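You operate a simulated robot arm through the tools that you are given. There is no shell and no other tool.

Carry out the task below with a simulated robot arm. There is one attempt and no reset: what you move stays moved.

TASK
Wind the coil on the winder on to 8 metres, then press three green straps on it.
Fine: lever to FREE to wind, back on HOLD before you strap; straps go on the white marks; leave the other straps and rings.

It is judged by the outcome, as a careful person would: the job done as asked, and still so three seconds after it is handed in. It fails if anything else is knocked over, pushed out of place, dropped, spilled or broken.

THE ROBOT
A 6-joint arm with a two-finger gripper, fixed in place. Base frame: the origin is at the foot of the arm, x ahead of it, y to its left, z up. Units: mm, rad, N and s.
Its first joint turns from -2.897 to 2.897 rad. Payload 2.45 kg.
Tool frame: the origin (TCP) lies between the finger pads and is the grasp point; the fingertips stand 20 mm ahead of it; z points along the fingers, y is the line along which they close. Largest opening 140 mm; the body of the gripper starts 168 mm behind the TCP.
Orientation is that of the tool frame in the base frame, as a unit quaternion [x, y, z, w]. With the fingers straight down and closing along the base's y, the tool's x points along the base's -x, its y along +y and its z along -z.

THE INTERFACE
- The arm moves only by the tool send_rows. Its argument "motion" is one flat list of numbers, 7 for each row, row after row: the shift along the base's x, y, z in mm, then the turn, a rotation vector about the base's x, y, z in rad, then the finger opening in mm, from 0 to 140. In form: [dx, dy, dz, rx, ry, rz, jaw, dx, dy, dz, rx, ry, rz, jaw, ...]. A call has 1 to 20 rows; each row shifts and turns the commanded pose from where the row before left it. A row lasts 0.2 s, in which the tool goes at most 50 mm and 0.15 rad; a call with a longer step from one row to the next is refused whole, and so is a gripper value outside its range. A pose out of reach is approached as far as the arm can. The call stops where the force on the tool passes 90 N (or 10 N more than at its start, if that is more) or the arm is blocked; 0.2 s more then pass. Each finger travels about 45 mm/s and halts on what it meets, pressing with about 33 N; the grip force reading is that of the motor and also rises with nothing between the fingers. The clock runs only during rows and for 0.2 s after the last one: add rows that do not move to give the fingers time. It gives the time, the measured TCP pose, the force on the tool (base axes), the opening and the grip force at its end, in the units of the frame above (readings bear some noise), with the torque about the TCP (base axes, N m) and any sound that the robot's microphone picked up.
- Cameras (640 x 400 px; columns grow to the right, rows downward): "scene" is fixed at [400.5, 500.8, 1555.7]; the picture's right is [-0.53, -0.85, 0.00], its down [-0.61, 0.38, -0.70] and it looks along [0.59, -0.37, -0.72] (base axes); focal length 312 px, centre (320, 200). "wrist" rides on the gripper at [78, 11, -209] in the tool frame; the picture's right is [-0.14, 0.99, 0.00], its down [-0.92, -0.13, -0.37] and it looks along [-0.37, -0.05, 0.93] (tool axes); focal length 280 px, centre (320, 200). There is no depth. A picture from a camera that has moved, and an enlarged one, comes with that camera's place and axes in the base frame and with its lens.
- snapshot(camera): a new picture of that camera. The clock stands still meanwhile.
- enlarge(camera, box): a new picture of the part [left, top, right, bottom] of that camera's present view, enlarged. The clock stands still meanwhile.
- close_job(): hands the job in; it is judged then, once.

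Places have to be worked out from the pictures, the camera data and where the tool is seen. Open the gripper and draw the arm clear of the work before you hand the job in, unless the task says otherwise.

The tools are called after "Emit:" by a JSON object that holds its "name" and its "arguments". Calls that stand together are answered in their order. send_rows: Moves the arm, as the interface text tells. Its arguments: {"type":"object","properties":{"motion":{"type":"array","items":{"type":"number"}}},"required":["motion"]} The other tools are called the same way: snapshot (camera) takes a picture; enlarge (camera, box) takes an enlarged picture of a part of a camera's view; close_job () hands the job in.

At the start:

```text
time: 0.0
eef_pos: [631.1, -43.2, 1102.4]
tcp_rot: [0.0, 1.0, -0.001, 0.0]
contact_force: [-1.6, 0.0, -0.5]
wrist_torque: [-0.04, -0.01, -0.01]
grip_width: 139.9
grasp_force: 0.0
```

scene: 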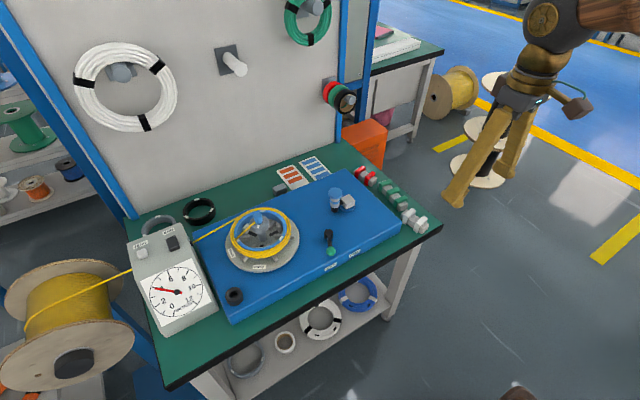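
wrist: 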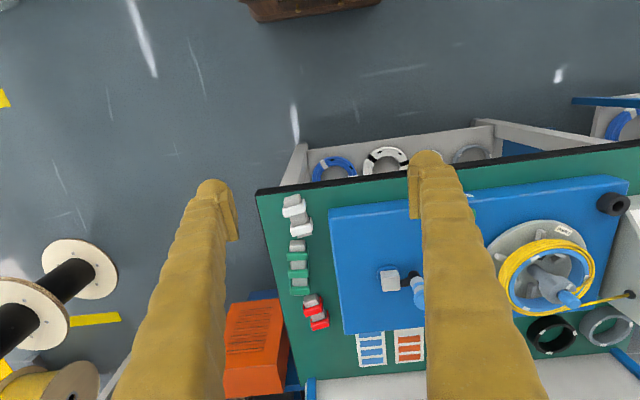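

I'll start with enlarged views of the winder, the counter and the straps so I can work out the layout.

Emit:
{"name": "enlarge", "arguments": {"camera": "scene", "box": [120, 190, 320, 315]}}

Emit:
{"name": "enlarge", "arguments": {"camera": "scene", "box": [260, 150, 450, 280]}}

Emit:
{"name": "enlarge", "arguments": {"camera": "wrist", "box": [440, 160, 640, 370]}}

Emit:
{"name": "enlarge", "arguments": {"camera": "wrist", "box": [250, 170, 450, 370]}}

```text
3.20 times, centred on (220, 252) of scene
camera zoom: at [400.5, 500.8, 1555.7], right [-0.53, -0.85, 0.0], down [-0.61, 0.38, -0.7], along [0.59, -0.37, -0.72], focal length 997 px, centre (640, 32)
```

zoom: 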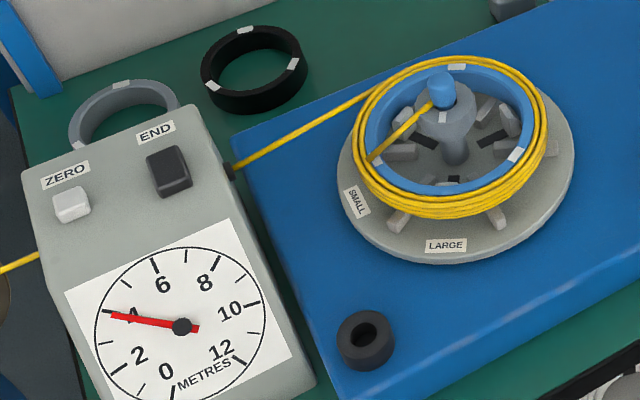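

```text
3.08 times, centred on (355, 215) of scene
camera zoom: at [400.5, 500.8, 1555.7], right [-0.53, -0.85, 0.0], down [-0.61, 0.38, -0.7], along [0.59, -0.37, -0.72], focal length 958 px, centre (212, 154)
```

zoom: 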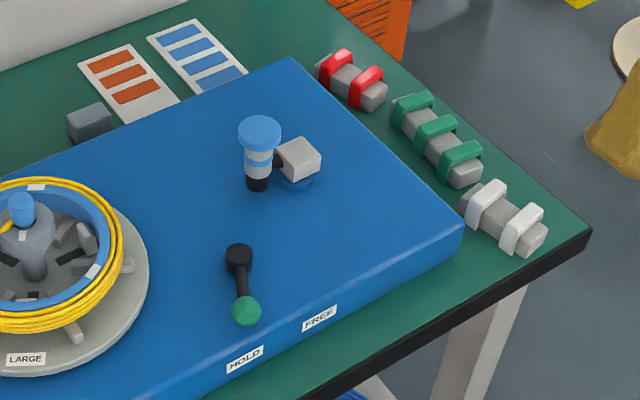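

```text
1.90 times, centred on (540, 265) of wrist
camera zoom: at [553.4, -32.6, 1311.3], right [0.14, 0.99, 0.0], down [0.92, -0.13, 0.37], along [0.37, -0.05, -0.93], focal length 534 px, centre (-99, 76)
```

zoom: 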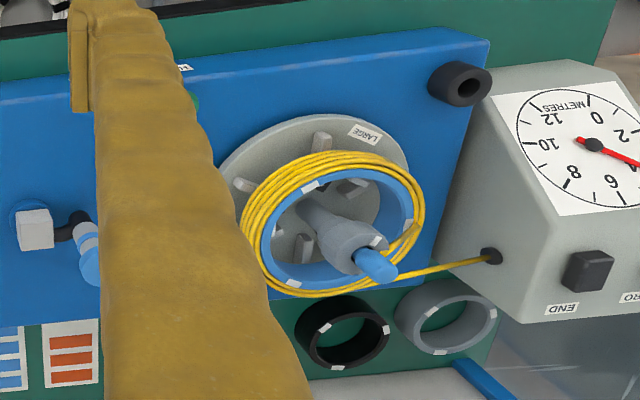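

```text
2.00 times, centred on (350, 270) of wrist
camera zoom: at [553.4, -32.6, 1311.3], right [0.14, 0.99, 0.0], down [0.92, -0.13, 0.37], along [0.37, -0.05, -0.93], focal length 561 px, centre (260, 60)
```

zoom: 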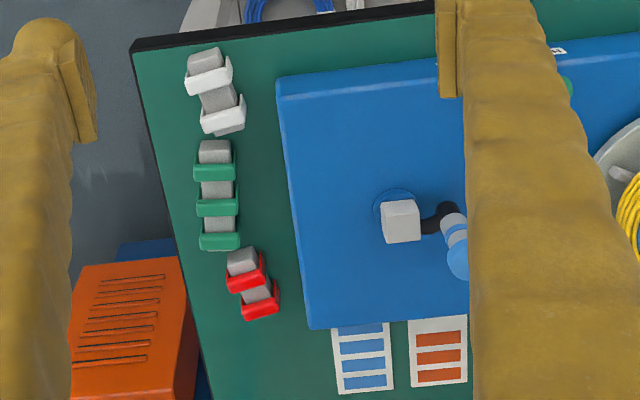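

The crank handle looks to be near (950,100) with its hub near (937,60). The lever knob is around (812,208) on the HOLD side, and the ring centre is near (950,347) at z≈878. I'm moving the wrist camera above the coil to see it better.

Emit:
{"name": "send_rows", "arguments": {"motion": [28, 40, 8, 0, 0, 0, 140, 28, 40, 8, 0, 0, 0, 140, 28, 40, 8, 0, 0, 0, 140, 28, 40, 8, 0, 0, 0, 140, 28, 40, 8, 0, 0, 0, 140, 28, 40, 8, 0, 0, 0, 140]}}

Emit:
{"name": "snapshot", "arguments": {"camera": "wrist"}}

Emit:
{"name": "snapshot", "arguments": {"camera": "scene"}}

```text
time: 1.4
eef_pos: [797.2, 194.4, 1150.6]
tcp_rot: [0.001, 1.0, 0.0, 0.0]
contact_force: [-0.6, -0.3, 0.0]
wrist_torque: [-0.01, -0.03, 0.04]
grip_width: 139.6
grasp_force: 0.1
```

```text
taken
camera wrist: at [719.4, 205.4, 1359.6], right [0.14, 0.99, 0.0], down [0.92, -0.13, 0.37], along [0.37, -0.05, -0.93], focal length 280 px, centre (320, 200)
```

wrist: 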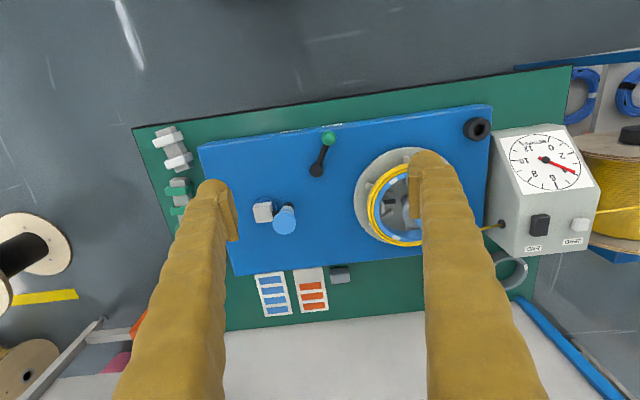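

```text
taken
```

scene: 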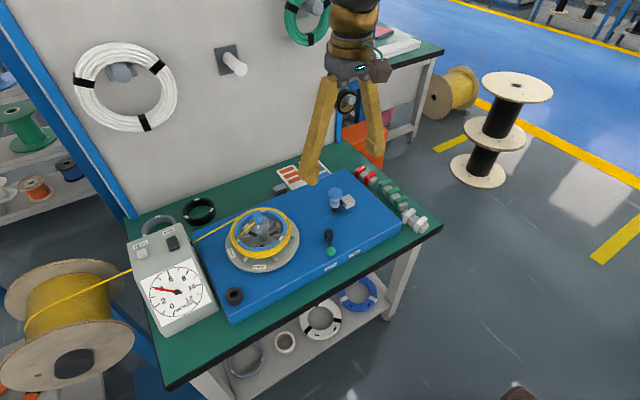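

The right finger hides the coil, so I'm moving about 130 mm further to the left. I'll triangulate from there.

Emit:
{"name": "send_rows", "arguments": {"motion": [0, 45, -20, 0, 0, 0, 140, 0, 45, -20, 0, 0, 0, 140, 0, 45, -20, 0, 0, 0, 140, 0, 0, 0, 0, 0, 0, 140]}}

Emit:
{"name": "snapshot", "arguments": {"camera": "wrist"}}

Emit:
{"name": "enlarge", "arguments": {"camera": "wrist", "box": [220, 110, 420, 260]}}

Emit:
{"name": "enlarge", "arguments": {"camera": "wrist", "box": [420, 80, 580, 200]}}

```text
time: 2.4
eef_pos: [798.3, 330.7, 1091.2]
tcp_rot: [0.001, 1.0, 0.0, 0.0]
contact_force: [0.6, 0.3, 0.1]
wrist_torque: [0.01, -0.01, 0.02]
grip_width: 139.7
grasp_force: 0.2
```

```text
taken
camera wrist: at [720.8, 341.6, 1299.2], right [0.14, 0.99, 0.0], down [0.92, -0.13, 0.37], along [0.37, -0.05, -0.93], focal length 280 px, centre (320, 200)
```

wrist: 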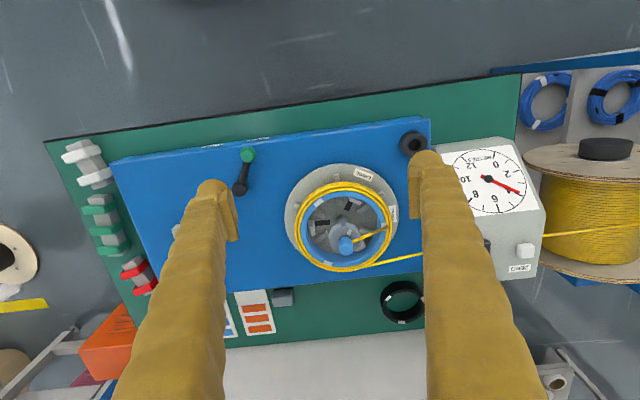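

```text
2.67 times, centred on (320, 185) of wrist
camera zoom: at [720.8, 341.6, 1299.2], right [0.14, 0.99, 0.0], down [0.92, -0.13, 0.37], along [0.37, -0.05, -0.93], focal length 748 px, centre (320, 240)
```

zoom: 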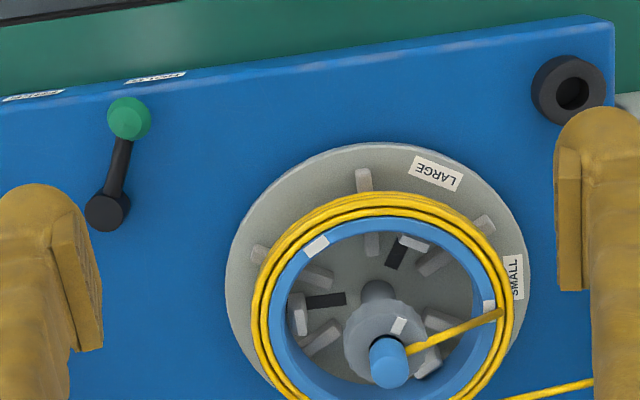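

```text
3.33 times, centred on (500, 140) of wrist
camera zoom: at [720.8, 341.6, 1299.2], right [0.14, 0.99, 0.0], down [0.92, -0.13, 0.37], along [0.37, -0.05, -0.93], focal length 935 px, centre (-280, 400)
```

zoom: 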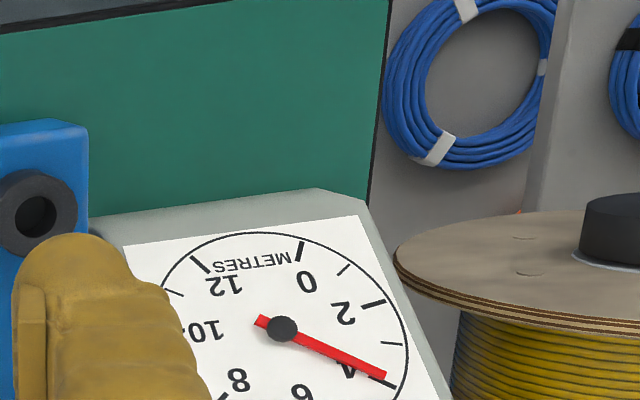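

The knob works out at about (808,208,833) with its pivot near (867,178). I'm moving above it with the jaws part-open to cage it.

Emit:
{"name": "send_rows", "arguments": {"motion": [3.2, -41, 0, 0, 0, 0, 120, 3.2, -41, 0, 0, 0, 0, 100, 3.2, -41, 0, 0, 0, 0, 80, 0, 0, -45, 0, 0, 0, 70, 0, 0, -45, 0, 0, 0, 70, 0, 0, -45, 0, 0, 0, 70, 0, 0, -40, 0, 0, 0, 70, 0, 0, 0, 0, 0, 0, 70, 0, 0, 0, 0, 0, 0, 70]}}

Emit:
{"name": "snapshot", "arguments": {"camera": "wrist"}}

Emit:
{"name": "enlarge", "arguments": {"camera": "scene", "box": [260, 150, 450, 280]}}

```text
time: 4.4
eef_pos: [810.4, 209.4, 916.6]
tcp_rot: [0.001, 1.0, 0.0, 0.0]
contact_force: [-0.6, -0.3, -0.3]
wrist_torque: [0.01, 0.0, -0.01]
grip_width: 70.3
grasp_force: 0.1
```

```text
taken
camera wrist: at [732.0, 220.1, 1124.7], right [0.14, 0.99, 0.0], down [0.92, -0.13, 0.37], along [0.37, -0.05, -0.93], focal length 280 px, centre (320, 200)
```

wrist: 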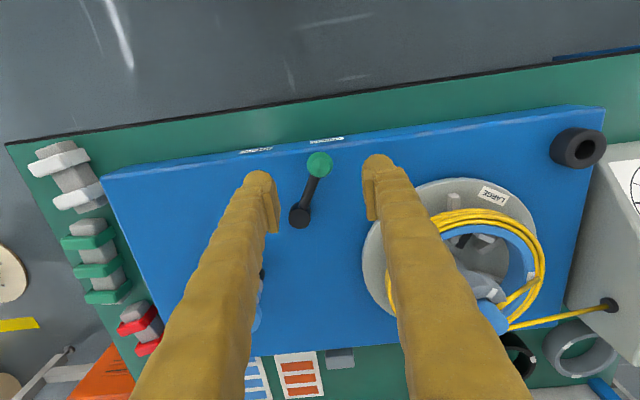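

```text
3.08 times, centred on (355, 215) of scene
camera zoom: at [400.5, 500.8, 1555.7], right [-0.53, -0.85, 0.0], down [-0.61, 0.38, -0.7], along [0.59, -0.37, -0.72], focal length 958 px, centre (212, 154)
```

zoom: 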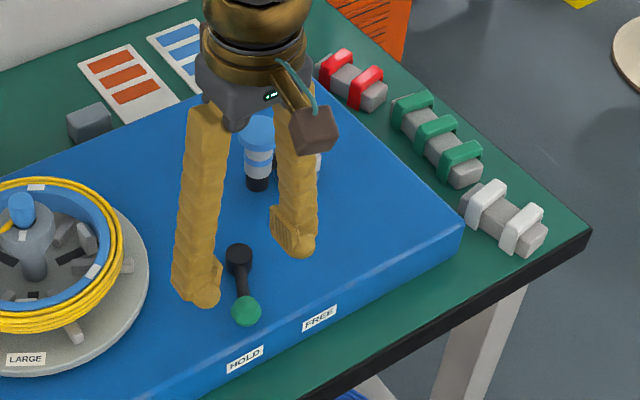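

The knob is confirmed at about (807,209). I'm lowering the fingers around it and closing to just over its diameter.

Emit:
{"name": "send_rows", "arguments": {"motion": [-3, 0, -40, 0, 0, 0, 70, 0, 0, -40, 0, 0, 0, 60, 0, 0, 0, 0, 0, 0, 45, 0, 0, 0, 0, 0, 0, 32, 0, 0, 0, 0, 0, 0, 32]}}

Emit:
{"name": "snapshot", "arguments": {"camera": "wrist"}}

```text
time: 5.6
eef_pos: [806.7, 210.6, 834.3]
tcp_rot: [0.0, 1.0, 0.0, 0.0]
contact_force: [0.1, 0.3, 0.7]
wrist_torque: [0.04, -0.01, 0.02]
grip_width: 32.3
grasp_force: 0.0
```

```text
taken
camera wrist: at [728.5, 219.7, 1043.8], right [0.14, 0.99, 0.0], down [0.92, -0.13, 0.37], along [0.37, -0.05, -0.93], focal length 280 px, centre (320, 200)
```

wrist: 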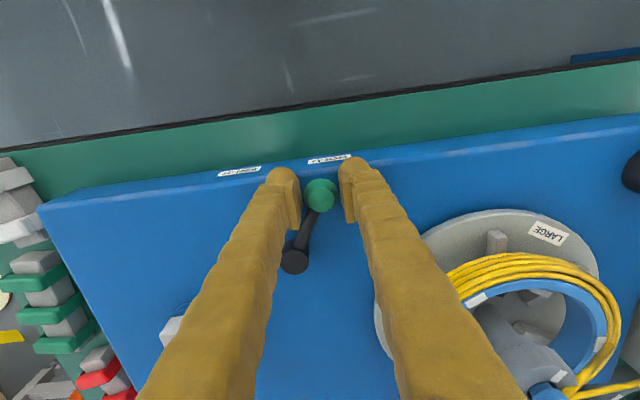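

The jaws cage the knob. I'm sweeping it along its arc towards FREE.

Emit:
{"name": "send_rows", "arguments": {"motion": [-3, -10, 0, 0, 0, 0, 32, -2, -10, 0, 0, 0, 0, 32, -1, -10, 0, 0, 0, 0, 32, 1, -10, 0, 0, 0, 0, 32, 2, -10, 0, 0, 0, 0, 32, 3, -10, 0, 0, 0, 0, 32, 0, -4, 0, 0, 0, 0, 32]}}

Emit:
{"name": "snapshot", "arguments": {"camera": "wrist"}}

```text
time: 7.2
eef_pos: [806.1, 143.6, 835.0]
tcp_rot: [-0.001, 1.0, -0.001, 0.0]
contact_force: [0.1, 0.7, -1.3]
wrist_torque: [0.02, 0.01, 0.02]
grip_width: 32.2
grasp_force: 0.2
```

```text
taken
camera wrist: at [728.1, 155.3, 1043.9], right [0.14, 0.99, 0.0], down [0.92, -0.13, 0.37], along [0.37, -0.05, -0.93], focal length 280 px, centre (320, 200)
```

wrist: 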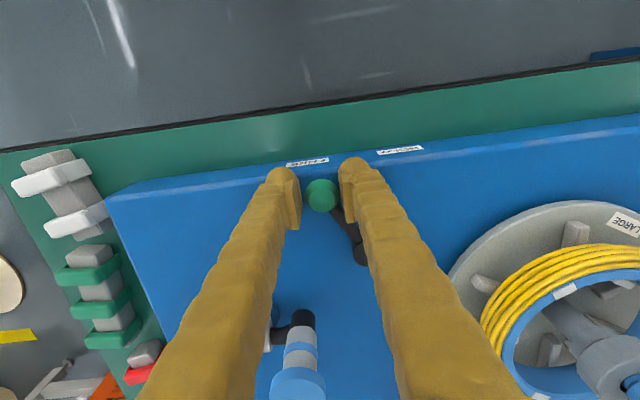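

The lever now points at FREE. I'll nudge it a little further to find the stop.

Emit:
{"name": "send_rows", "arguments": {"motion": [1, -3, 0, 0, 0, 0, 32, 1, -3, 0, 0, 0, 0, 32, 0, 0, 0, 0, 0, 0, 32]}}

Emit:
{"name": "enlarge", "arguments": {"camera": "wrist", "box": [240, 120, 440, 270]}}

```text
time: 8.0
eef_pos: [806.2, 139.7, 835.0]
tcp_rot: [-0.001, 1.0, 0.0, -0.001]
contact_force: [-15.9, 17.9, -3.2]
wrist_torque: [-0.07, 0.27, 0.63]
grip_width: 43.1
grasp_force: 8.5
```

```text
2.67 times, centred on (340, 195) of wrist
camera zoom: at [729.1, 149.5, 1043.9], right [0.14, 0.99, 0.0], down [0.92, -0.13, 0.37], along [0.36, -0.05, -0.93], focal length 748 px, centre (267, 213)
```

zoom: 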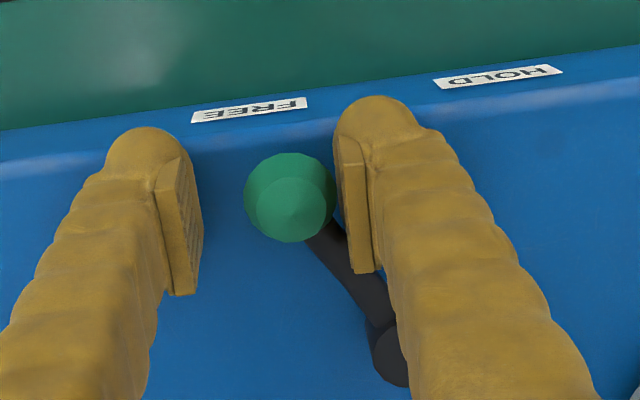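

The knob is against the FREE stop. I'm backing off, opening, lifting, and moving to look at the crank.

Emit:
{"name": "send_rows", "arguments": {"motion": [0, 5, 0, 0, 0, 0, 60, 0, 0, 0, 0, 0, 0, 80, 0, 0, 5, 0, 0, 0, 80, 0, 0, 40, 0, 0, 0, 80, 0, 0, 45, 0, 0, 0, 80, 0, 0, 45, 0, 0, 0, 80, 0, 0, 35, 0, 0, 0, 80, 30, -10, 0, 0, 0, 0, 80, 30, -15, 0, 0, 0, 0, 80, 30, -15, 0, 0, 0, 0, 80, 0, 0, 0, 0, 0, 0, 80]}}

Emit:
{"name": "snapshot", "arguments": {"camera": "wrist"}}

Emit:
{"name": "enlarge", "arguments": {"camera": "scene", "box": [260, 150, 450, 280]}}

Emit:
{"name": "enlarge", "arguments": {"camera": "scene", "box": [120, 250, 220, 320]}}

```text
time: 10.4
eef_pos: [896.8, 104.3, 1006.3]
tcp_rot: [-0.001, 1.0, 0.001, 0.0]
contact_force: [0.5, 0.2, -0.5]
wrist_torque: [-0.02, 0.02, -0.02]
grip_width: 79.8
grasp_force: 0.0
```

```text
taken
camera wrist: at [819.1, 114.9, 1214.7], right [0.14, 0.99, 0.0], down [0.92, -0.13, 0.37], along [0.37, -0.05, -0.93], focal length 280 px, centre (320, 200)
```

wrist: 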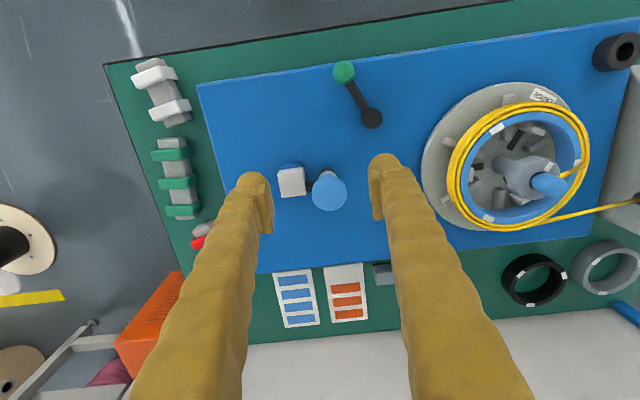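

```text
3.08 times, centred on (355, 215) of scene
camera zoom: at [400.5, 500.8, 1555.7], right [-0.53, -0.85, 0.0], down [-0.61, 0.38, -0.7], along [0.59, -0.37, -0.72], focal length 958 px, centre (212, 154)
```

zoom: 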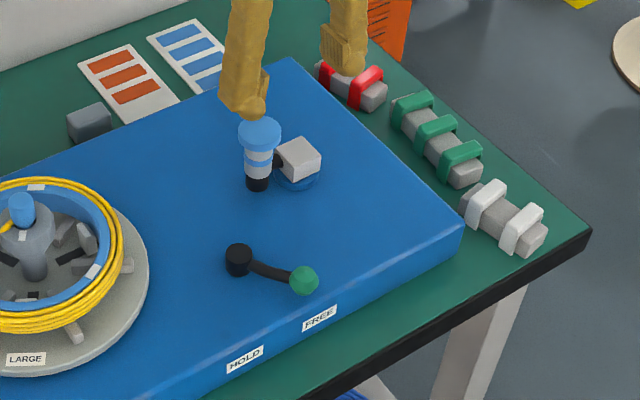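

```text
5.71 times, centred on (170, 285) of scene
camera zoom: at [400.5, 500.8, 1555.7], right [-0.53, -0.85, 0.0], down [-0.61, 0.38, -0.7], along [0.59, -0.37, -0.72], focal length 1780 px, centre (1177, -286)
```

zoom: 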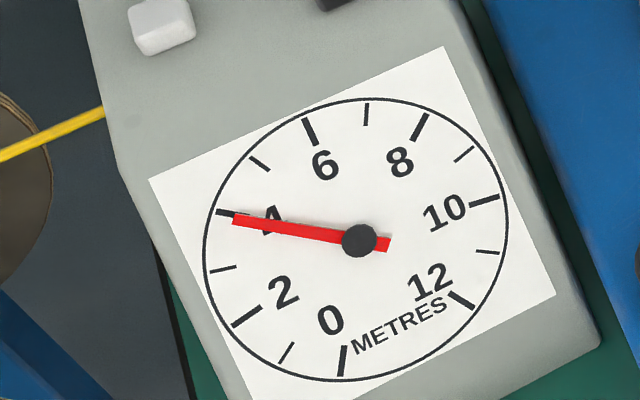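

Triangulating from wrist views only puts the handle top at (936,110,893) and the hub at (937,57.5), a radius of about 52 mm. I want a closer look at the handle's profile before I grip it.

Emit:
{"name": "enlarge", "arguments": {"camera": "scene", "box": [320, 180, 370, 215]}}

Emit:
{"name": "enlarge", "arguments": {"camera": "wrist", "box": [250, 140, 390, 230]}}

Emit:
{"name": "enlarge", "arguments": {"camera": "wrist", "box": [410, 70, 640, 240]}}

Emit:
{"name": "enlarge", "arguments": {"camera": "wrist", "box": [120, 50, 220, 250]}}

```text
11.43 times, centred on (345, 198) of scene
camera zoom: at [400.5, 500.8, 1555.7], right [-0.53, -0.85, 0.0], down [-0.61, 0.38, -0.7], along [0.59, -0.37, -0.72], focal length 3560 px, centre (34, 229)
```

zoom: 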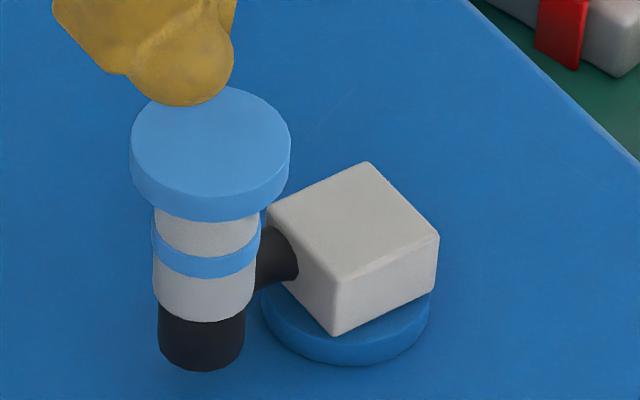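

```text
4.44 times, centred on (320, 185) of wrist
camera zoom: at [819.1, 114.9, 1214.7], right [0.14, 0.99, 0.0], down [0.92, -0.13, 0.37], along [0.37, -0.05, -0.93], focal length 1246 px, centre (320, 267)
```

zoom: 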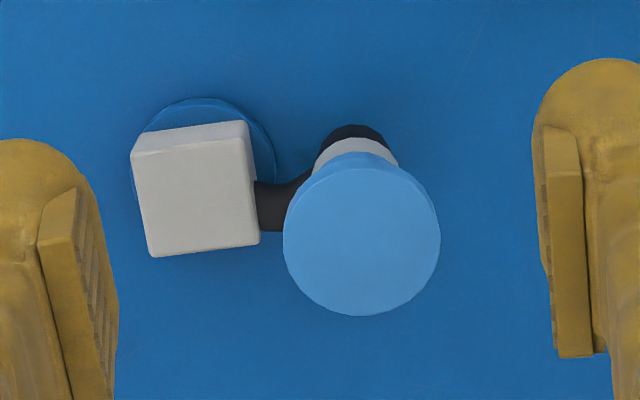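

```text
2.35 times, centred on (525, 155) of wrist
camera zoom: at [819.1, 114.9, 1214.7], right [0.14, 0.99, 0.0], down [0.92, -0.13, 0.37], along [0.37, -0.05, -0.93], focal length 660 px, centre (-162, 306)
```

zoom: 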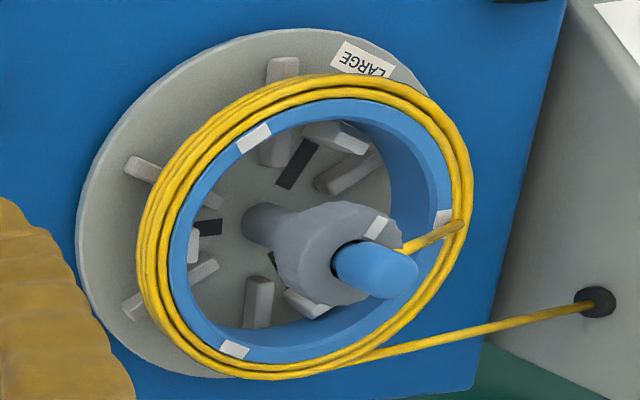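

```text
2.00 times, centred on (170, 150) of wrist
camera zoom: at [819.1, 114.9, 1214.7], right [0.14, 0.99, 0.0], down [0.92, -0.13, 0.37], along [0.37, -0.05, -0.93], focal length 561 px, centre (620, 300)
```

zoom: 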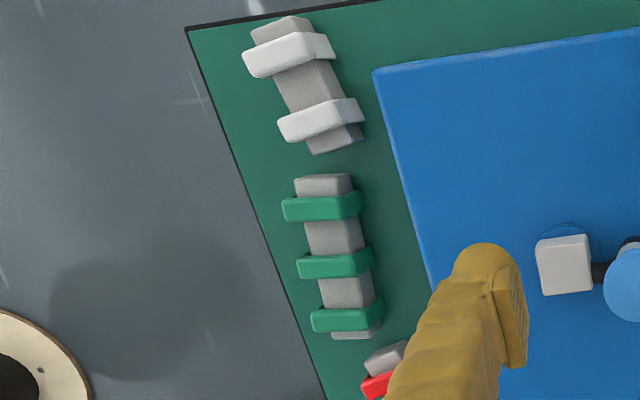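

The cap is about 43 mm in diameter, z≈880–893. I'm moving over it and lowering so the pads straddle the cap, with the fingertips staying above the hub block.

Emit:
{"name": "send_rows", "arguments": {"motion": [20, 3, 0, 0, 0, 0, 80, 19, 2, 0, 0, 0, 0, 80, 0, 0, -40, 0, 0, 0, 80, 0, 0, -30, 0, 0, 0, 80, 0, 0, 0, 0, 0, 0, 80]}}

Emit:
{"name": "snapshot", "arguments": {"camera": "wrist"}}

Emit:
{"name": "enlarge", "arguments": {"camera": "scene", "box": [310, 150, 390, 215]}}

```text
time: 11.6
eef_pos: [936.0, 108.7, 937.2]
tcp_rot: [-0.001, 1.0, 0.0, 0.0]
contact_force: [0.6, 0.7, 0.2]
wrist_torque: [-0.03, -0.02, -0.03]
grip_width: 79.9
grasp_force: 0.0
```

```text
taken
camera wrist: at [858.6, 119.9, 1145.0], right [0.14, 0.99, 0.0], down [0.92, -0.13, 0.37], along [0.37, -0.05, -0.93], focal length 280 px, centre (320, 200)
```

wrist: 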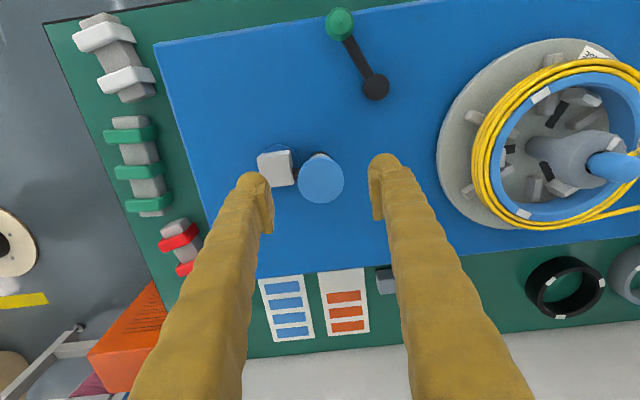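

```text
6.15 times, centred on (350, 182) of scene
camera zoom: at [400.5, 500.8, 1555.7], right [-0.53, -0.85, 0.0], down [-0.61, 0.38, -0.7], along [0.59, -0.37, -0.72], focal length 1917 px, centre (135, 308)
```

zoom: 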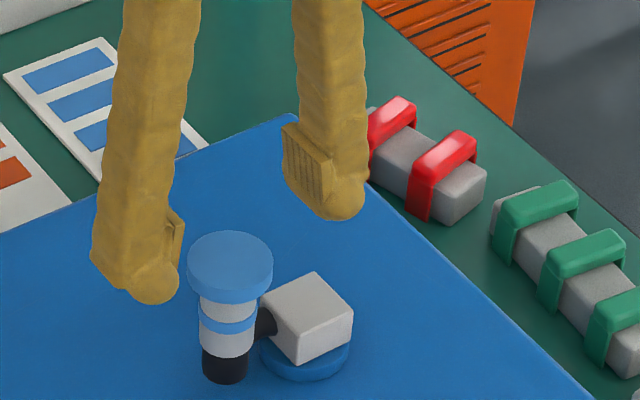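

The cap is between the fingers at about (938,109.6). I'm lowering to z≈883 and closing on it.

Emit:
{"name": "send_rows", "arguments": {"motion": [2, 0, -30, 0, 0, 0, 80, 0, 0, -24, 0, 0, 0, 80, 0, 0, 0, 0, 0, 0, 60, 0, 0, 0, 0, 0, 0, 50, 0, 0, 0, 0, 0, 0, 40, 0, 0, 0, 0, 0, 0, 40, 0, 0, 0, 0, 0, 0, 40]}}

Emit:
{"name": "snapshot", "arguments": {"camera": "wrist"}}

```text
time: 13.2
eef_pos: [937.9, 107.3, 882.0]
tcp_rot: [-0.001, 1.0, 0.0, -0.001]
contact_force: [0.1, 13.7, -4.0]
wrist_torque: [-0.43, -0.02, -0.06]
grip_width: 47.2
grasp_force: 5.4
```

```text
taken
camera wrist: at [860.4, 118.2, 1090.4], right [0.14, 0.99, 0.0], down [0.92, -0.13, 0.37], along [0.37, -0.05, -0.93], focal length 280 px, centre (320, 200)
```

wrist: 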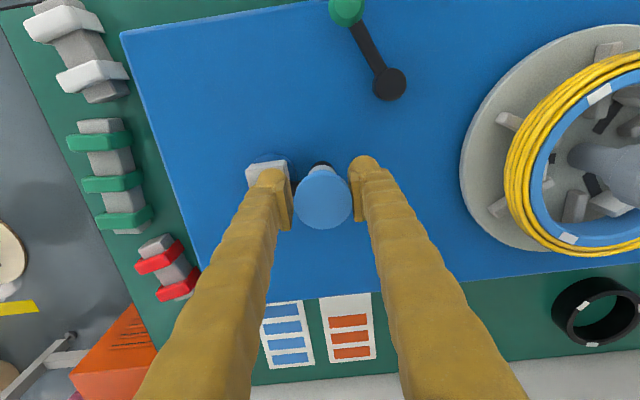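

I have the cap. I'll crank about 30° clockwise seen from above as a test and watch the dial and forces.

Emit:
{"name": "send_rows", "arguments": {"motion": [0, 1, 0, 0, 0, 0, 42, 9, -0.8, 0, 0, 0, 0, 42, 8.8, -2.3, 0, 0, 0, 0, 42, 8.2, -3.8, 0, 0, 0, 0, 42]}}

Emit:
{"name": "snapshot", "arguments": {"camera": "wrist"}}

Emit:
{"name": "enlarge", "arguments": {"camera": "scene", "box": [120, 250, 220, 320]}}

Emit:
{"name": "enlarge", "arguments": {"camera": "scene", "box": [120, 190, 320, 315]}}

```text
time: 14.2
eef_pos: [964.1, 103.0, 881.9]
tcp_rot: [0.0, 1.0, 0.0, 0.0]
contact_force: [-1.1, -0.2, -0.1]
wrist_torque: [0.01, 0.0, -0.01]
grip_width: 41.8
grasp_force: 0.0
```

```text
taken
camera wrist: at [886.7, 113.2, 1090.2], right [0.14, 0.99, 0.0], down [0.92, -0.13, 0.37], along [0.36, -0.05, -0.93], focal length 280 px, centre (320, 200)
```

wrist: 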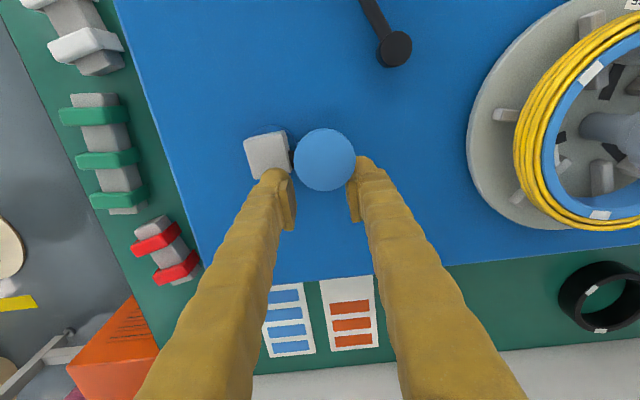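

```text
5.71 times, centred on (170, 285) of scene
camera zoom: at [400.5, 500.8, 1555.7], right [-0.53, -0.85, 0.0], down [-0.61, 0.38, -0.7], along [0.59, -0.37, -0.72], focal length 1780 px, centre (1177, -286)
```

zoom: 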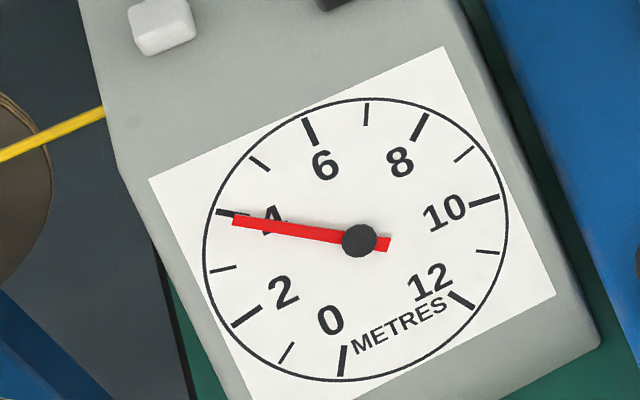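

```text
3.20 times, centred on (220, 252) of scene
camera zoom: at [400.5, 500.8, 1555.7], right [-0.53, -0.85, 0.0], down [-0.61, 0.38, -0.7], along [0.59, -0.37, -0.72], focal length 997 px, centre (640, 32)
```

zoom: 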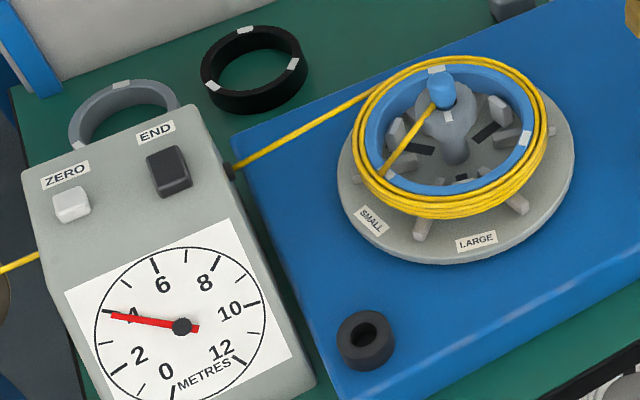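

The pads slid along the cap and gave little drive, yet the turntable label has shifted slightly. I need a closer look at the crank.

Emit:
{"name": "enlarge", "arguments": {"camera": "scene", "box": [310, 150, 390, 215]}}

Emit:
{"name": "enlarge", "arguments": {"camera": "wrist", "box": [230, 100, 400, 240]}}

Emit:
{"name": "enlarge", "arguments": {"camera": "scene", "box": [215, 195, 310, 275]}}

```text
6.15 times, centred on (350, 182) of scene
camera zoom: at [400.5, 500.8, 1555.7], right [-0.53, -0.85, 0.0], down [-0.61, 0.38, -0.7], along [0.59, -0.37, -0.72], focal length 1917 px, centre (135, 308)
```

zoom: 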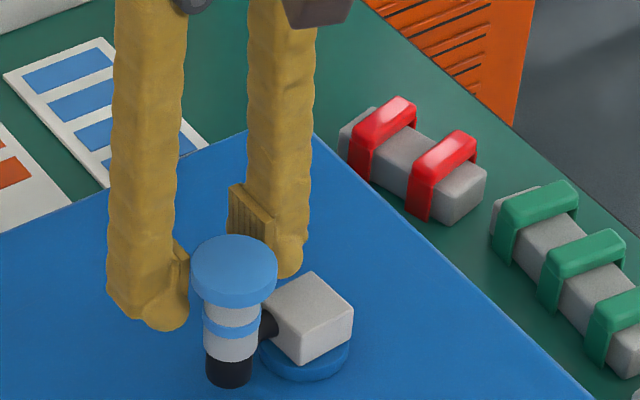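

```text
2.86 times, centred on (315, 170) of wrist
camera zoom: at [886.7, 113.2, 1090.2], right [0.14, 0.99, 0.0], down [0.92, -0.13, 0.37], along [0.36, -0.05, -0.93], focal length 801 px, centre (334, 286)
```

zoom: 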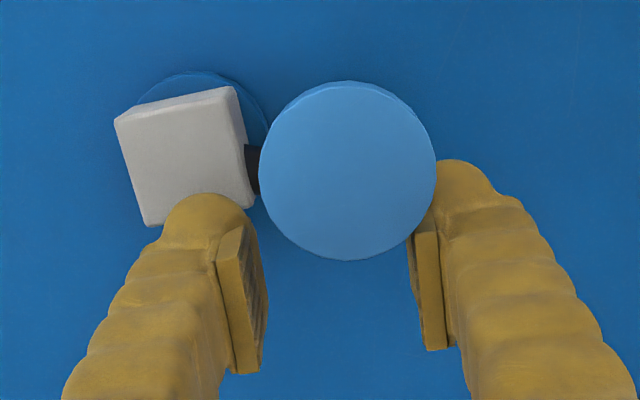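

```text
5.00 times, centred on (262, 235) of scene
camera zoom: at [400.5, 500.8, 1555.7], right [-0.53, -0.85, 0.0], down [-0.61, 0.38, -0.7], along [0.59, -0.37, -0.72], focal length 1558 px, centre (608, 25)
```

zoom: 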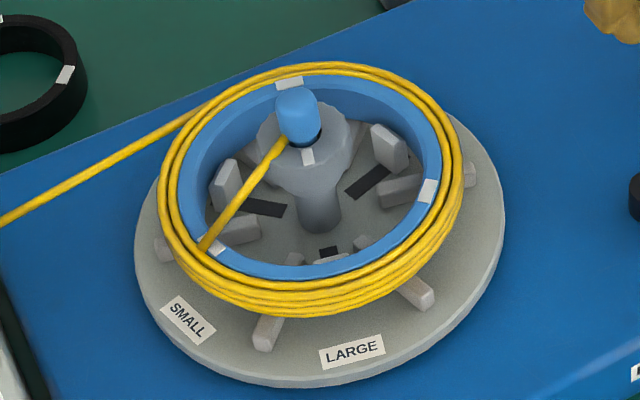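

The handle was squeezed slightly anticlockwise and the turntable followed the same way, so clockwise winds. I wasn't actually clamping at 42 mm. I'll re-centre on the cap and squeeze firmly.

Emit:
{"name": "send_rows", "arguments": {"motion": [0, 3, 0, 0, 0, 0, 60, 0, 3, 0, 0, 0, 0, 80, -15, 1, 0, 0, 0, 0, 80, -15, 0, 0, 0, 0, 0, 80, 0, 0, 0, 0, 0, 0, 50, 0, 0, 0, 0, 0, 0, 20, 0, 0, 0, 0, 0, 0, 20, 0, 0, 0, 0, 0, 0, 20]}}

Emit:
{"name": "enlarge", "arguments": {"camera": "wrist", "box": [230, 100, 400, 240]}}

```text
time: 16.0
eef_pos: [934.0, 109.9, 882.1]
tcp_rot: [0.0, 1.0, 0.0, 0.0]
contact_force: [-0.4, -3.3, 1.0]
wrist_torque: [0.08, 0.08, 0.02]
grip_width: 40.3
grasp_force: 36.5
```

```text
2.86 times, centred on (315, 170) of wrist
camera zoom: at [856.4, 120.5, 1090.2], right [0.14, 0.99, 0.0], down [0.92, -0.13, 0.37], along [0.37, -0.05, -0.93], focal length 801 px, centre (334, 286)
```

zoom: 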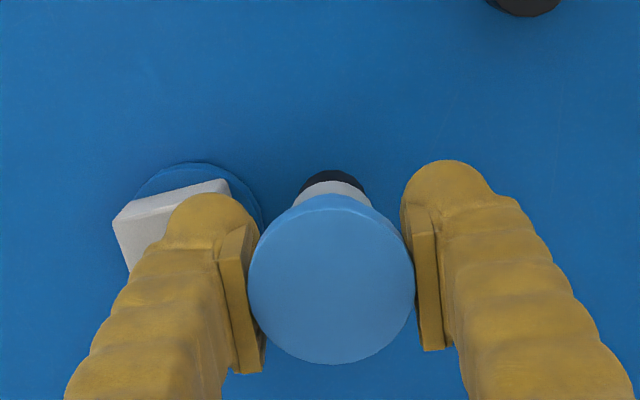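

The cap is firmly clamped now at 40.3 mm and 36 N. I'm cranking clockwise in small steps.

Emit:
{"name": "send_rows", "arguments": {"motion": [9, -0.3, 0, 0, 0, 0, 20, 8.9, -1.9, 0, 0, 0, 0, 20, 8.4, -3.4, 0, 0, 0, 0, 20, 7.7, -4.8, 0, 0, 0, 0, 20]}}

Emit:
{"name": "enlarge", "arguments": {"camera": "wrist", "box": [230, 100, 400, 240]}}

Emit:
{"name": "enlarge", "arguments": {"camera": "scene", "box": [120, 190, 320, 315]}}

```text
time: 17.0
eef_pos: [970.0, 100.3, 881.6]
tcp_rot: [0.0, 1.0, 0.0, 0.002]
contact_force: [31.3, 21.0, -10.3]
wrist_torque: [-0.56, -0.45, -0.11]
grip_width: 40.3
grasp_force: 45.6
```

```text
2.86 times, centred on (315, 170) of wrist
camera zoom: at [892.3, 110.2, 1090.0], right [0.14, 0.99, 0.0], down [0.92, -0.13, 0.37], along [0.37, -0.05, -0.93], focal length 801 px, centre (334, 286)
```

zoom: 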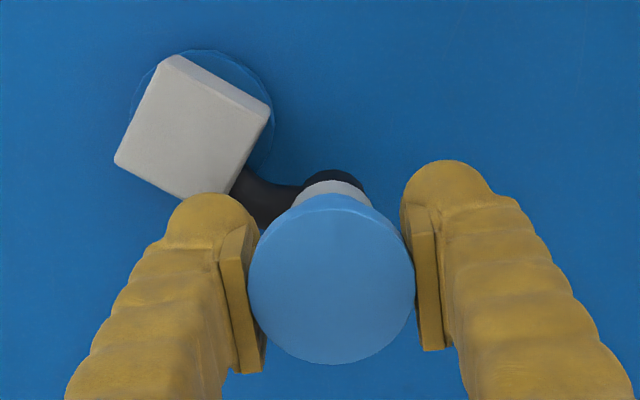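

```text
3.20 times, centred on (220, 252) of scene
camera zoom: at [400.5, 500.8, 1555.7], right [-0.53, -0.85, 0.0], down [-0.61, 0.38, -0.7], along [0.59, -0.37, -0.72], focal length 997 px, centre (640, 32)
```

zoom: 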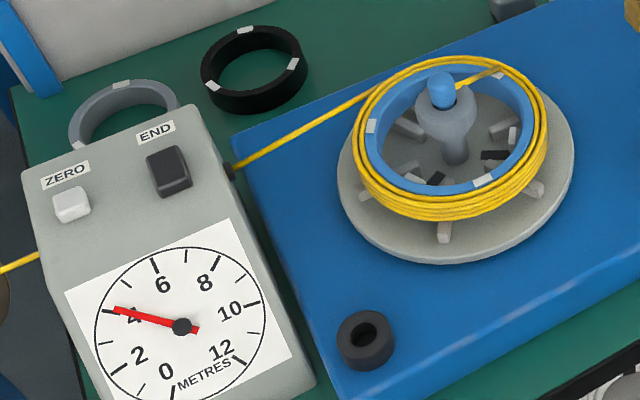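

It's winding: the dial rose to about 4.15 for roughly 40° of crank, so about 3 turns are needed. The forces suggest the radius is nearer 54 mm, so I'm adjusting and continuing towards the far side while watching reach.

Emit:
{"name": "send_rows", "arguments": {"motion": [8.4, -5.8, 0, 0, 0, 0, 20, 5.9, -7.4, 0, 0, 0, 0, 20, 4.5, -8.2, 0, 0, 0, 0, 20, 3.0, -8.9, 0, 0, 0, 0, 20, 1.5, -9.3, 0, 0, 0, 0, 20]}}

Emit:
{"name": "enlarge", "arguments": {"camera": "wrist", "box": [230, 100, 400, 240]}}

Emit:
{"name": "enlarge", "arguments": {"camera": "scene", "box": [120, 250, 220, 320]}}

```text
time: 18.2
eef_pos: [991.4, 58.6, 882.6]
tcp_rot: [0.0, 1.0, 0.0, 0.0]
contact_force: [-31.2, -6.5, 12.4]
wrist_torque: [0.41, 0.1, 0.05]
grip_width: 40.2
grasp_force: 44.7
```

```text
2.86 times, centred on (315, 170) of wrist
camera zoom: at [913.6, 70.2, 1090.5], right [0.14, 0.99, 0.0], down [0.92, -0.13, 0.37], along [0.36, -0.05, -0.93], focal length 801 px, centre (334, 286)
```

zoom: 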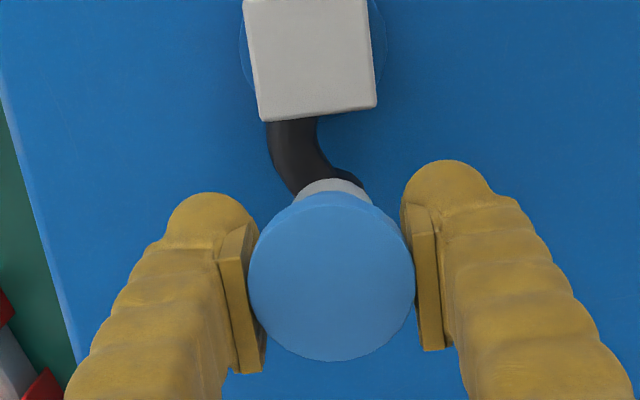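

```text
5.71 times, centred on (170, 285) of scene
camera zoom: at [400.5, 500.8, 1555.7], right [-0.53, -0.85, 0.0], down [-0.61, 0.38, -0.7], along [0.59, -0.37, -0.72], focal length 1780 px, centre (1177, -286)
```

zoom: 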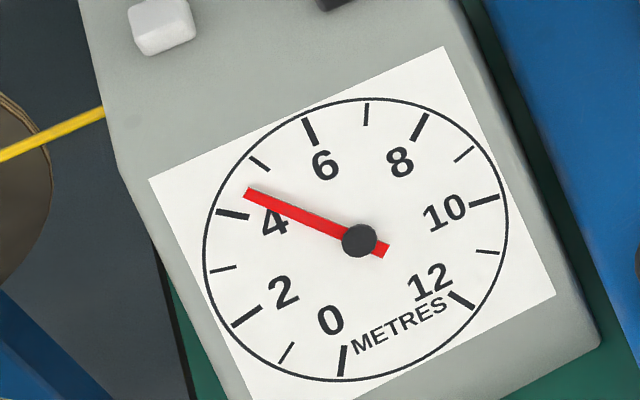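

Reach is fine and the dial reads about 4.45, so it's roughly 2.1 m per crank turn. I'm continuing the arc for another quarter turn.

Emit:
{"name": "send_rows", "arguments": {"motion": [-1.5, -9.3, 0, 0, 0, 0, 20, -2.1, -9.1, 0, 0, 0, 0, 20, -3.7, -8.6, 0, 0, 0, 0, 20, -5.1, -7.8, 0, 0, 0, 0, 20, -6.4, -6.7, 0, 0, 0, 0, 20, -7.5, -5.6, 0, 0, 0, 0, 20, -8.3, -4.2, 0, 0, 0, 0, 20, -8.9, -2.7, 0, 0, 0, 0, 20, -9.3, -1.1, 0, 0, 0, 0, 20]}}

Emit:
{"name": "enlarge", "arguments": {"camera": "wrist", "box": [230, 100, 400, 240]}}

Emit:
{"name": "enlarge", "arguments": {"camera": "scene", "box": [120, 190, 320, 315]}}

```text
time: 20.2
eef_pos: [944.7, 10.7, 881.0]
tcp_rot: [-0.001, 1.0, 0.001, 0.0]
contact_force: [4.3, 6.5, -0.5]
wrist_torque: [-0.18, 1.74, -0.04]
grip_width: 39.4
grasp_force: 45.0
stopped in row 9: the force on the tool passed its limit at 93 N (the readings are from after the stop); the commanded pose is now the measured one
```

```text
2.86 times, centred on (315, 170) of wrist
camera zoom: at [866.4, 20.2, 1090.1], right [0.13, 0.99, 0.0], down [0.92, -0.13, 0.37], along [0.37, -0.05, -0.93], focal length 801 px, centre (334, 286)
```

zoom: 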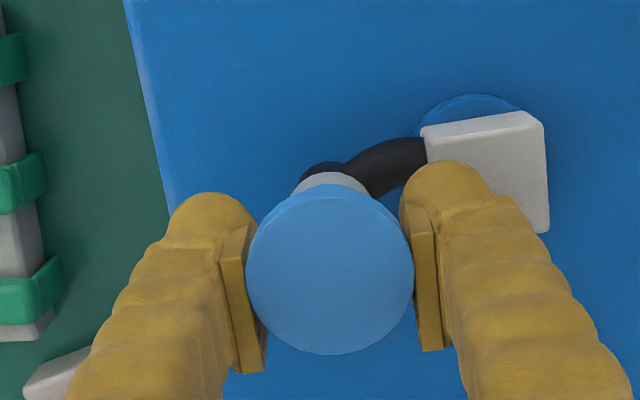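

```text
3.20 times, centred on (220, 252) of scene
camera zoom: at [400.5, 500.8, 1555.7], right [-0.53, -0.85, 0.0], down [-0.61, 0.38, -0.7], along [0.59, -0.37, -0.72], focal length 997 px, centre (640, 32)
```

zoom: 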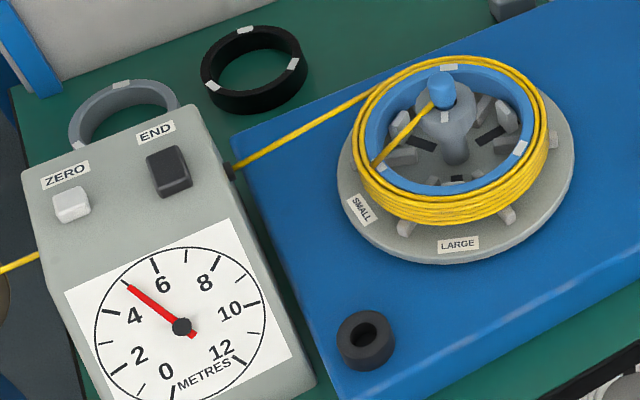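

Relaxed at (944.7,10.7). Fitting all four points gives hub (940,60.2) and radius 50, and the dial reads about 5.0. I'm continuing with the corrected circle for half a turn.

Emit:
{"name": "send_rows", "arguments": {"motion": [-13, 0.5, 0, 0, 0, 0, 20, -12.5, 3.8, 0, 0, 0, 0, 20, -11.1, 7, 0, 0, 0, 0, 20, -8.9, 9.5, 0, 0, 0, 0, 20, -6.1, 11.6, 0, 0, 0, 0, 20, -2.9, 12.7, 0, 0, 0, 0, 20, 0.5, 13, 0, 0, 0, 0, 20, 3.8, 12.5, 0, 0, 0, 0, 20, 7, 11.1, 0, 0, 0, 0, 20, 9.5, 8.9, 0, 0, 0, 0, 20]}}

Emit:
{"name": "enlarge", "arguments": {"camera": "wrist", "box": [230, 100, 400, 240]}}

Emit:
{"name": "enlarge", "arguments": {"camera": "scene", "box": [120, 190, 320, 315]}}

```text
time: 22.4
eef_pos: [911.4, 102.5, 882.2]
tcp_rot: [-0.002, 1.0, 0.002, 0.002]
contact_force: [16.5, 4.0, 21.3]
wrist_torque: [0.02, -0.86, -0.06]
grip_width: 39.6
grasp_force: 45.2
```

```text
2.86 times, centred on (315, 170) of wrist
camera zoom: at [833.3, 111.6, 1091.0], right [0.13, 0.99, 0.0], down [0.92, -0.13, 0.37], along [0.37, -0.05, -0.93], focal length 801 px, centre (334, 286)
```

zoom: 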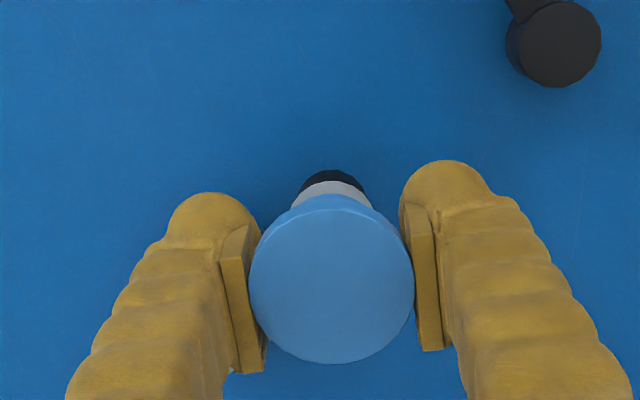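

```text
3.20 times, centred on (220, 252) of scene
camera zoom: at [400.5, 500.8, 1555.7], right [-0.53, -0.85, 0.0], down [-0.61, 0.38, -0.7], along [0.59, -0.37, -0.72], focal length 997 px, centre (640, 32)
```

zoom: 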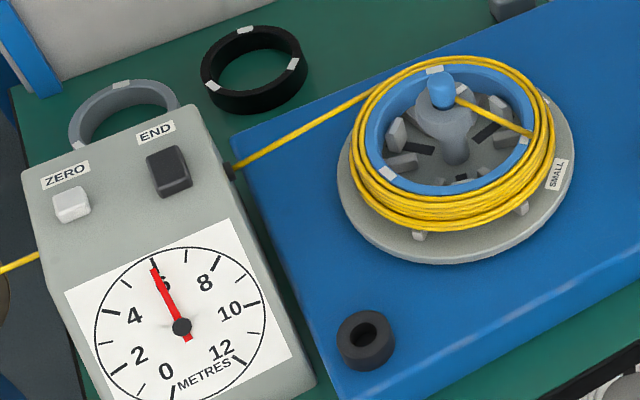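

The dial reads about 6.0 and forces are modest. I'm continuing another 150°.

Emit:
{"name": "send_rows", "arguments": {"motion": [11.6, 5.8, 0, 0, 0, 0, 20, 12.7, 2.5, 0, 0, 0, 0, 20, 13, -0.8, 0, 0, 0, 0, 20, 12.5, -4, 0, 0, 0, 0, 20, 11.1, -7, 0, 0, 0, 0, 20, 8.9, -9.5, 0, 0, 0, 0, 20, 6.1, -11.6, 0, 0, 0, 0, 20, 2.9, -12.7, 0, 0, 0, 0, 20, -0.5, -13, 0, 0, 0, 0, 20, -3.8, -12.5, 0, 0, 0, 0, 20]}}

Emit:
{"name": "enlarge", "arguments": {"camera": "wrist", "box": [230, 100, 400, 240]}}

Emit:
{"name": "enlarge", "arguments": {"camera": "scene", "box": [120, 190, 320, 315]}}

Emit:
{"name": "enlarge", "arguments": {"camera": "scene", "box": [120, 250, 220, 320]}}

```text
time: 24.6
eef_pos: [983.8, 38.2, 883.1]
tcp_rot: [0.0, 1.0, 0.0, -0.001]
contact_force: [-37.8, 5.6, 24.9]
wrist_torque: [-0.01, -0.3, -0.03]
grip_width: 39.3
grasp_force: 44.6
```

```text
2.86 times, centred on (315, 170) of wrist
camera zoom: at [906.6, 48.7, 1091.4], right [0.14, 0.99, 0.0], down [0.92, -0.13, 0.37], along [0.36, -0.05, -0.93], focal length 801 px, centre (334, 286)
```

zoom: 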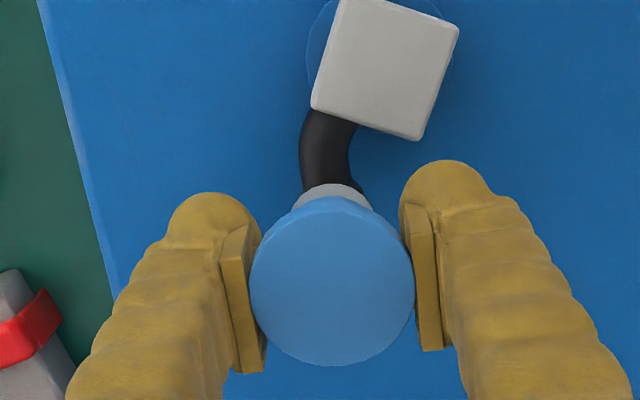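

```text
3.20 times, centred on (220, 252) of scene
camera zoom: at [400.5, 500.8, 1555.7], right [-0.53, -0.85, 0.0], down [-0.61, 0.38, -0.7], along [0.59, -0.37, -0.72], focal length 997 px, centre (640, 32)
```

zoom: 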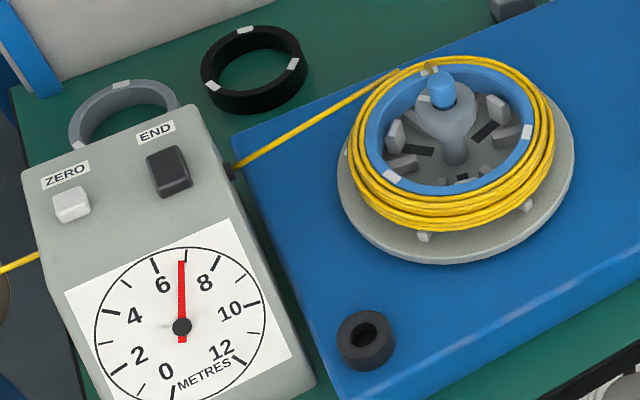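

```text
5.71 times, centred on (170, 285) of scene
camera zoom: at [400.5, 500.8, 1555.7], right [-0.53, -0.85, 0.0], down [-0.61, 0.38, -0.7], along [0.59, -0.37, -0.72], focal length 1780 px, centre (1177, -286)
```

zoom: 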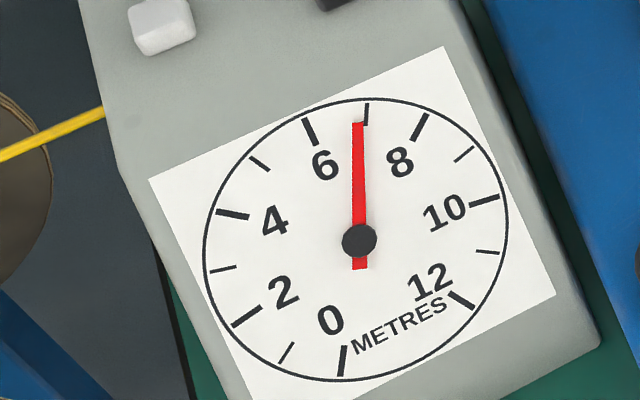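

The dial reads about 6.85 and about 1.15 m remains, or roughly 195°. I'm continuing 150° with a slight inward correction for the −38 N in x.

Emit:
{"name": "send_rows", "arguments": {"motion": [-9, -10.8, 0, 0, 0, 0, 20, -9.5, -8.7, 0, 0, 0, 0, 20, -11.4, -6, 0, 0, 0, 0, 20, -12.5, -2.8, 0, 0, 0, 0, 20, -12.9, 0.6, 0, 0, 0, 0, 20, -12.3, 3.8, 0, 0, 0, 0, 20, -11, 7, 0, 0, 0, 0, 20, -8.7, 9.5, 0, 0, 0, 0, 20, -6, 11.4, 0, 0, 0, 0, 20, -2.8, 12.5, 0, 0, 0, 0, 20]}}

Emit:
{"name": "enlarge", "arguments": {"camera": "wrist", "box": [230, 100, 400, 240]}}

Emit:
{"name": "enlarge", "arguments": {"camera": "scene", "box": [120, 250, 220, 320]}}

```text
time: 26.8
eef_pos: [888.4, 53.9, 880.5]
tcp_rot: [-0.002, 1.0, 0.002, 0.002]
contact_force: [40.0, 21.1, 12.7]
wrist_torque: [-0.2, 1.04, -0.08]
grip_width: 39.4
grasp_force: 44.7
```

```text
2.86 times, centred on (315, 170) of wrist
camera zoom: at [811.3, 64.0, 1090.0], right [0.13, 0.99, 0.0], down [0.92, -0.13, 0.37], along [0.37, -0.05, -0.93], focal length 801 px, centre (334, 286)
```

zoom: 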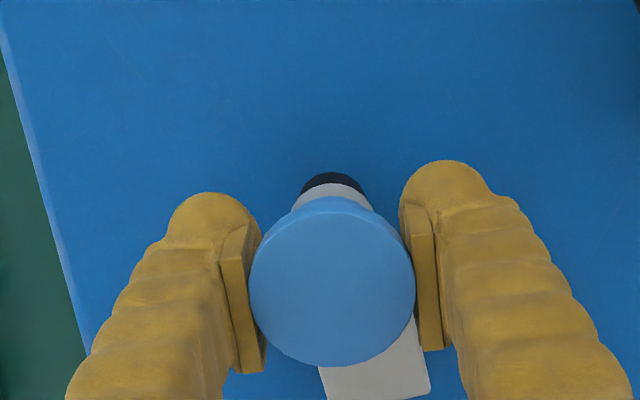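

```text
5.71 times, centred on (170, 285) of scene
camera zoom: at [400.5, 500.8, 1555.7], right [-0.53, -0.85, 0.0], down [-0.61, 0.38, -0.7], along [0.59, -0.37, -0.72], focal length 1780 px, centre (1177, -286)
```

zoom: 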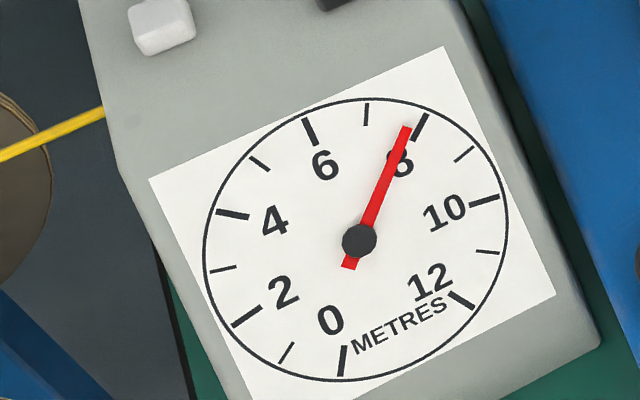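

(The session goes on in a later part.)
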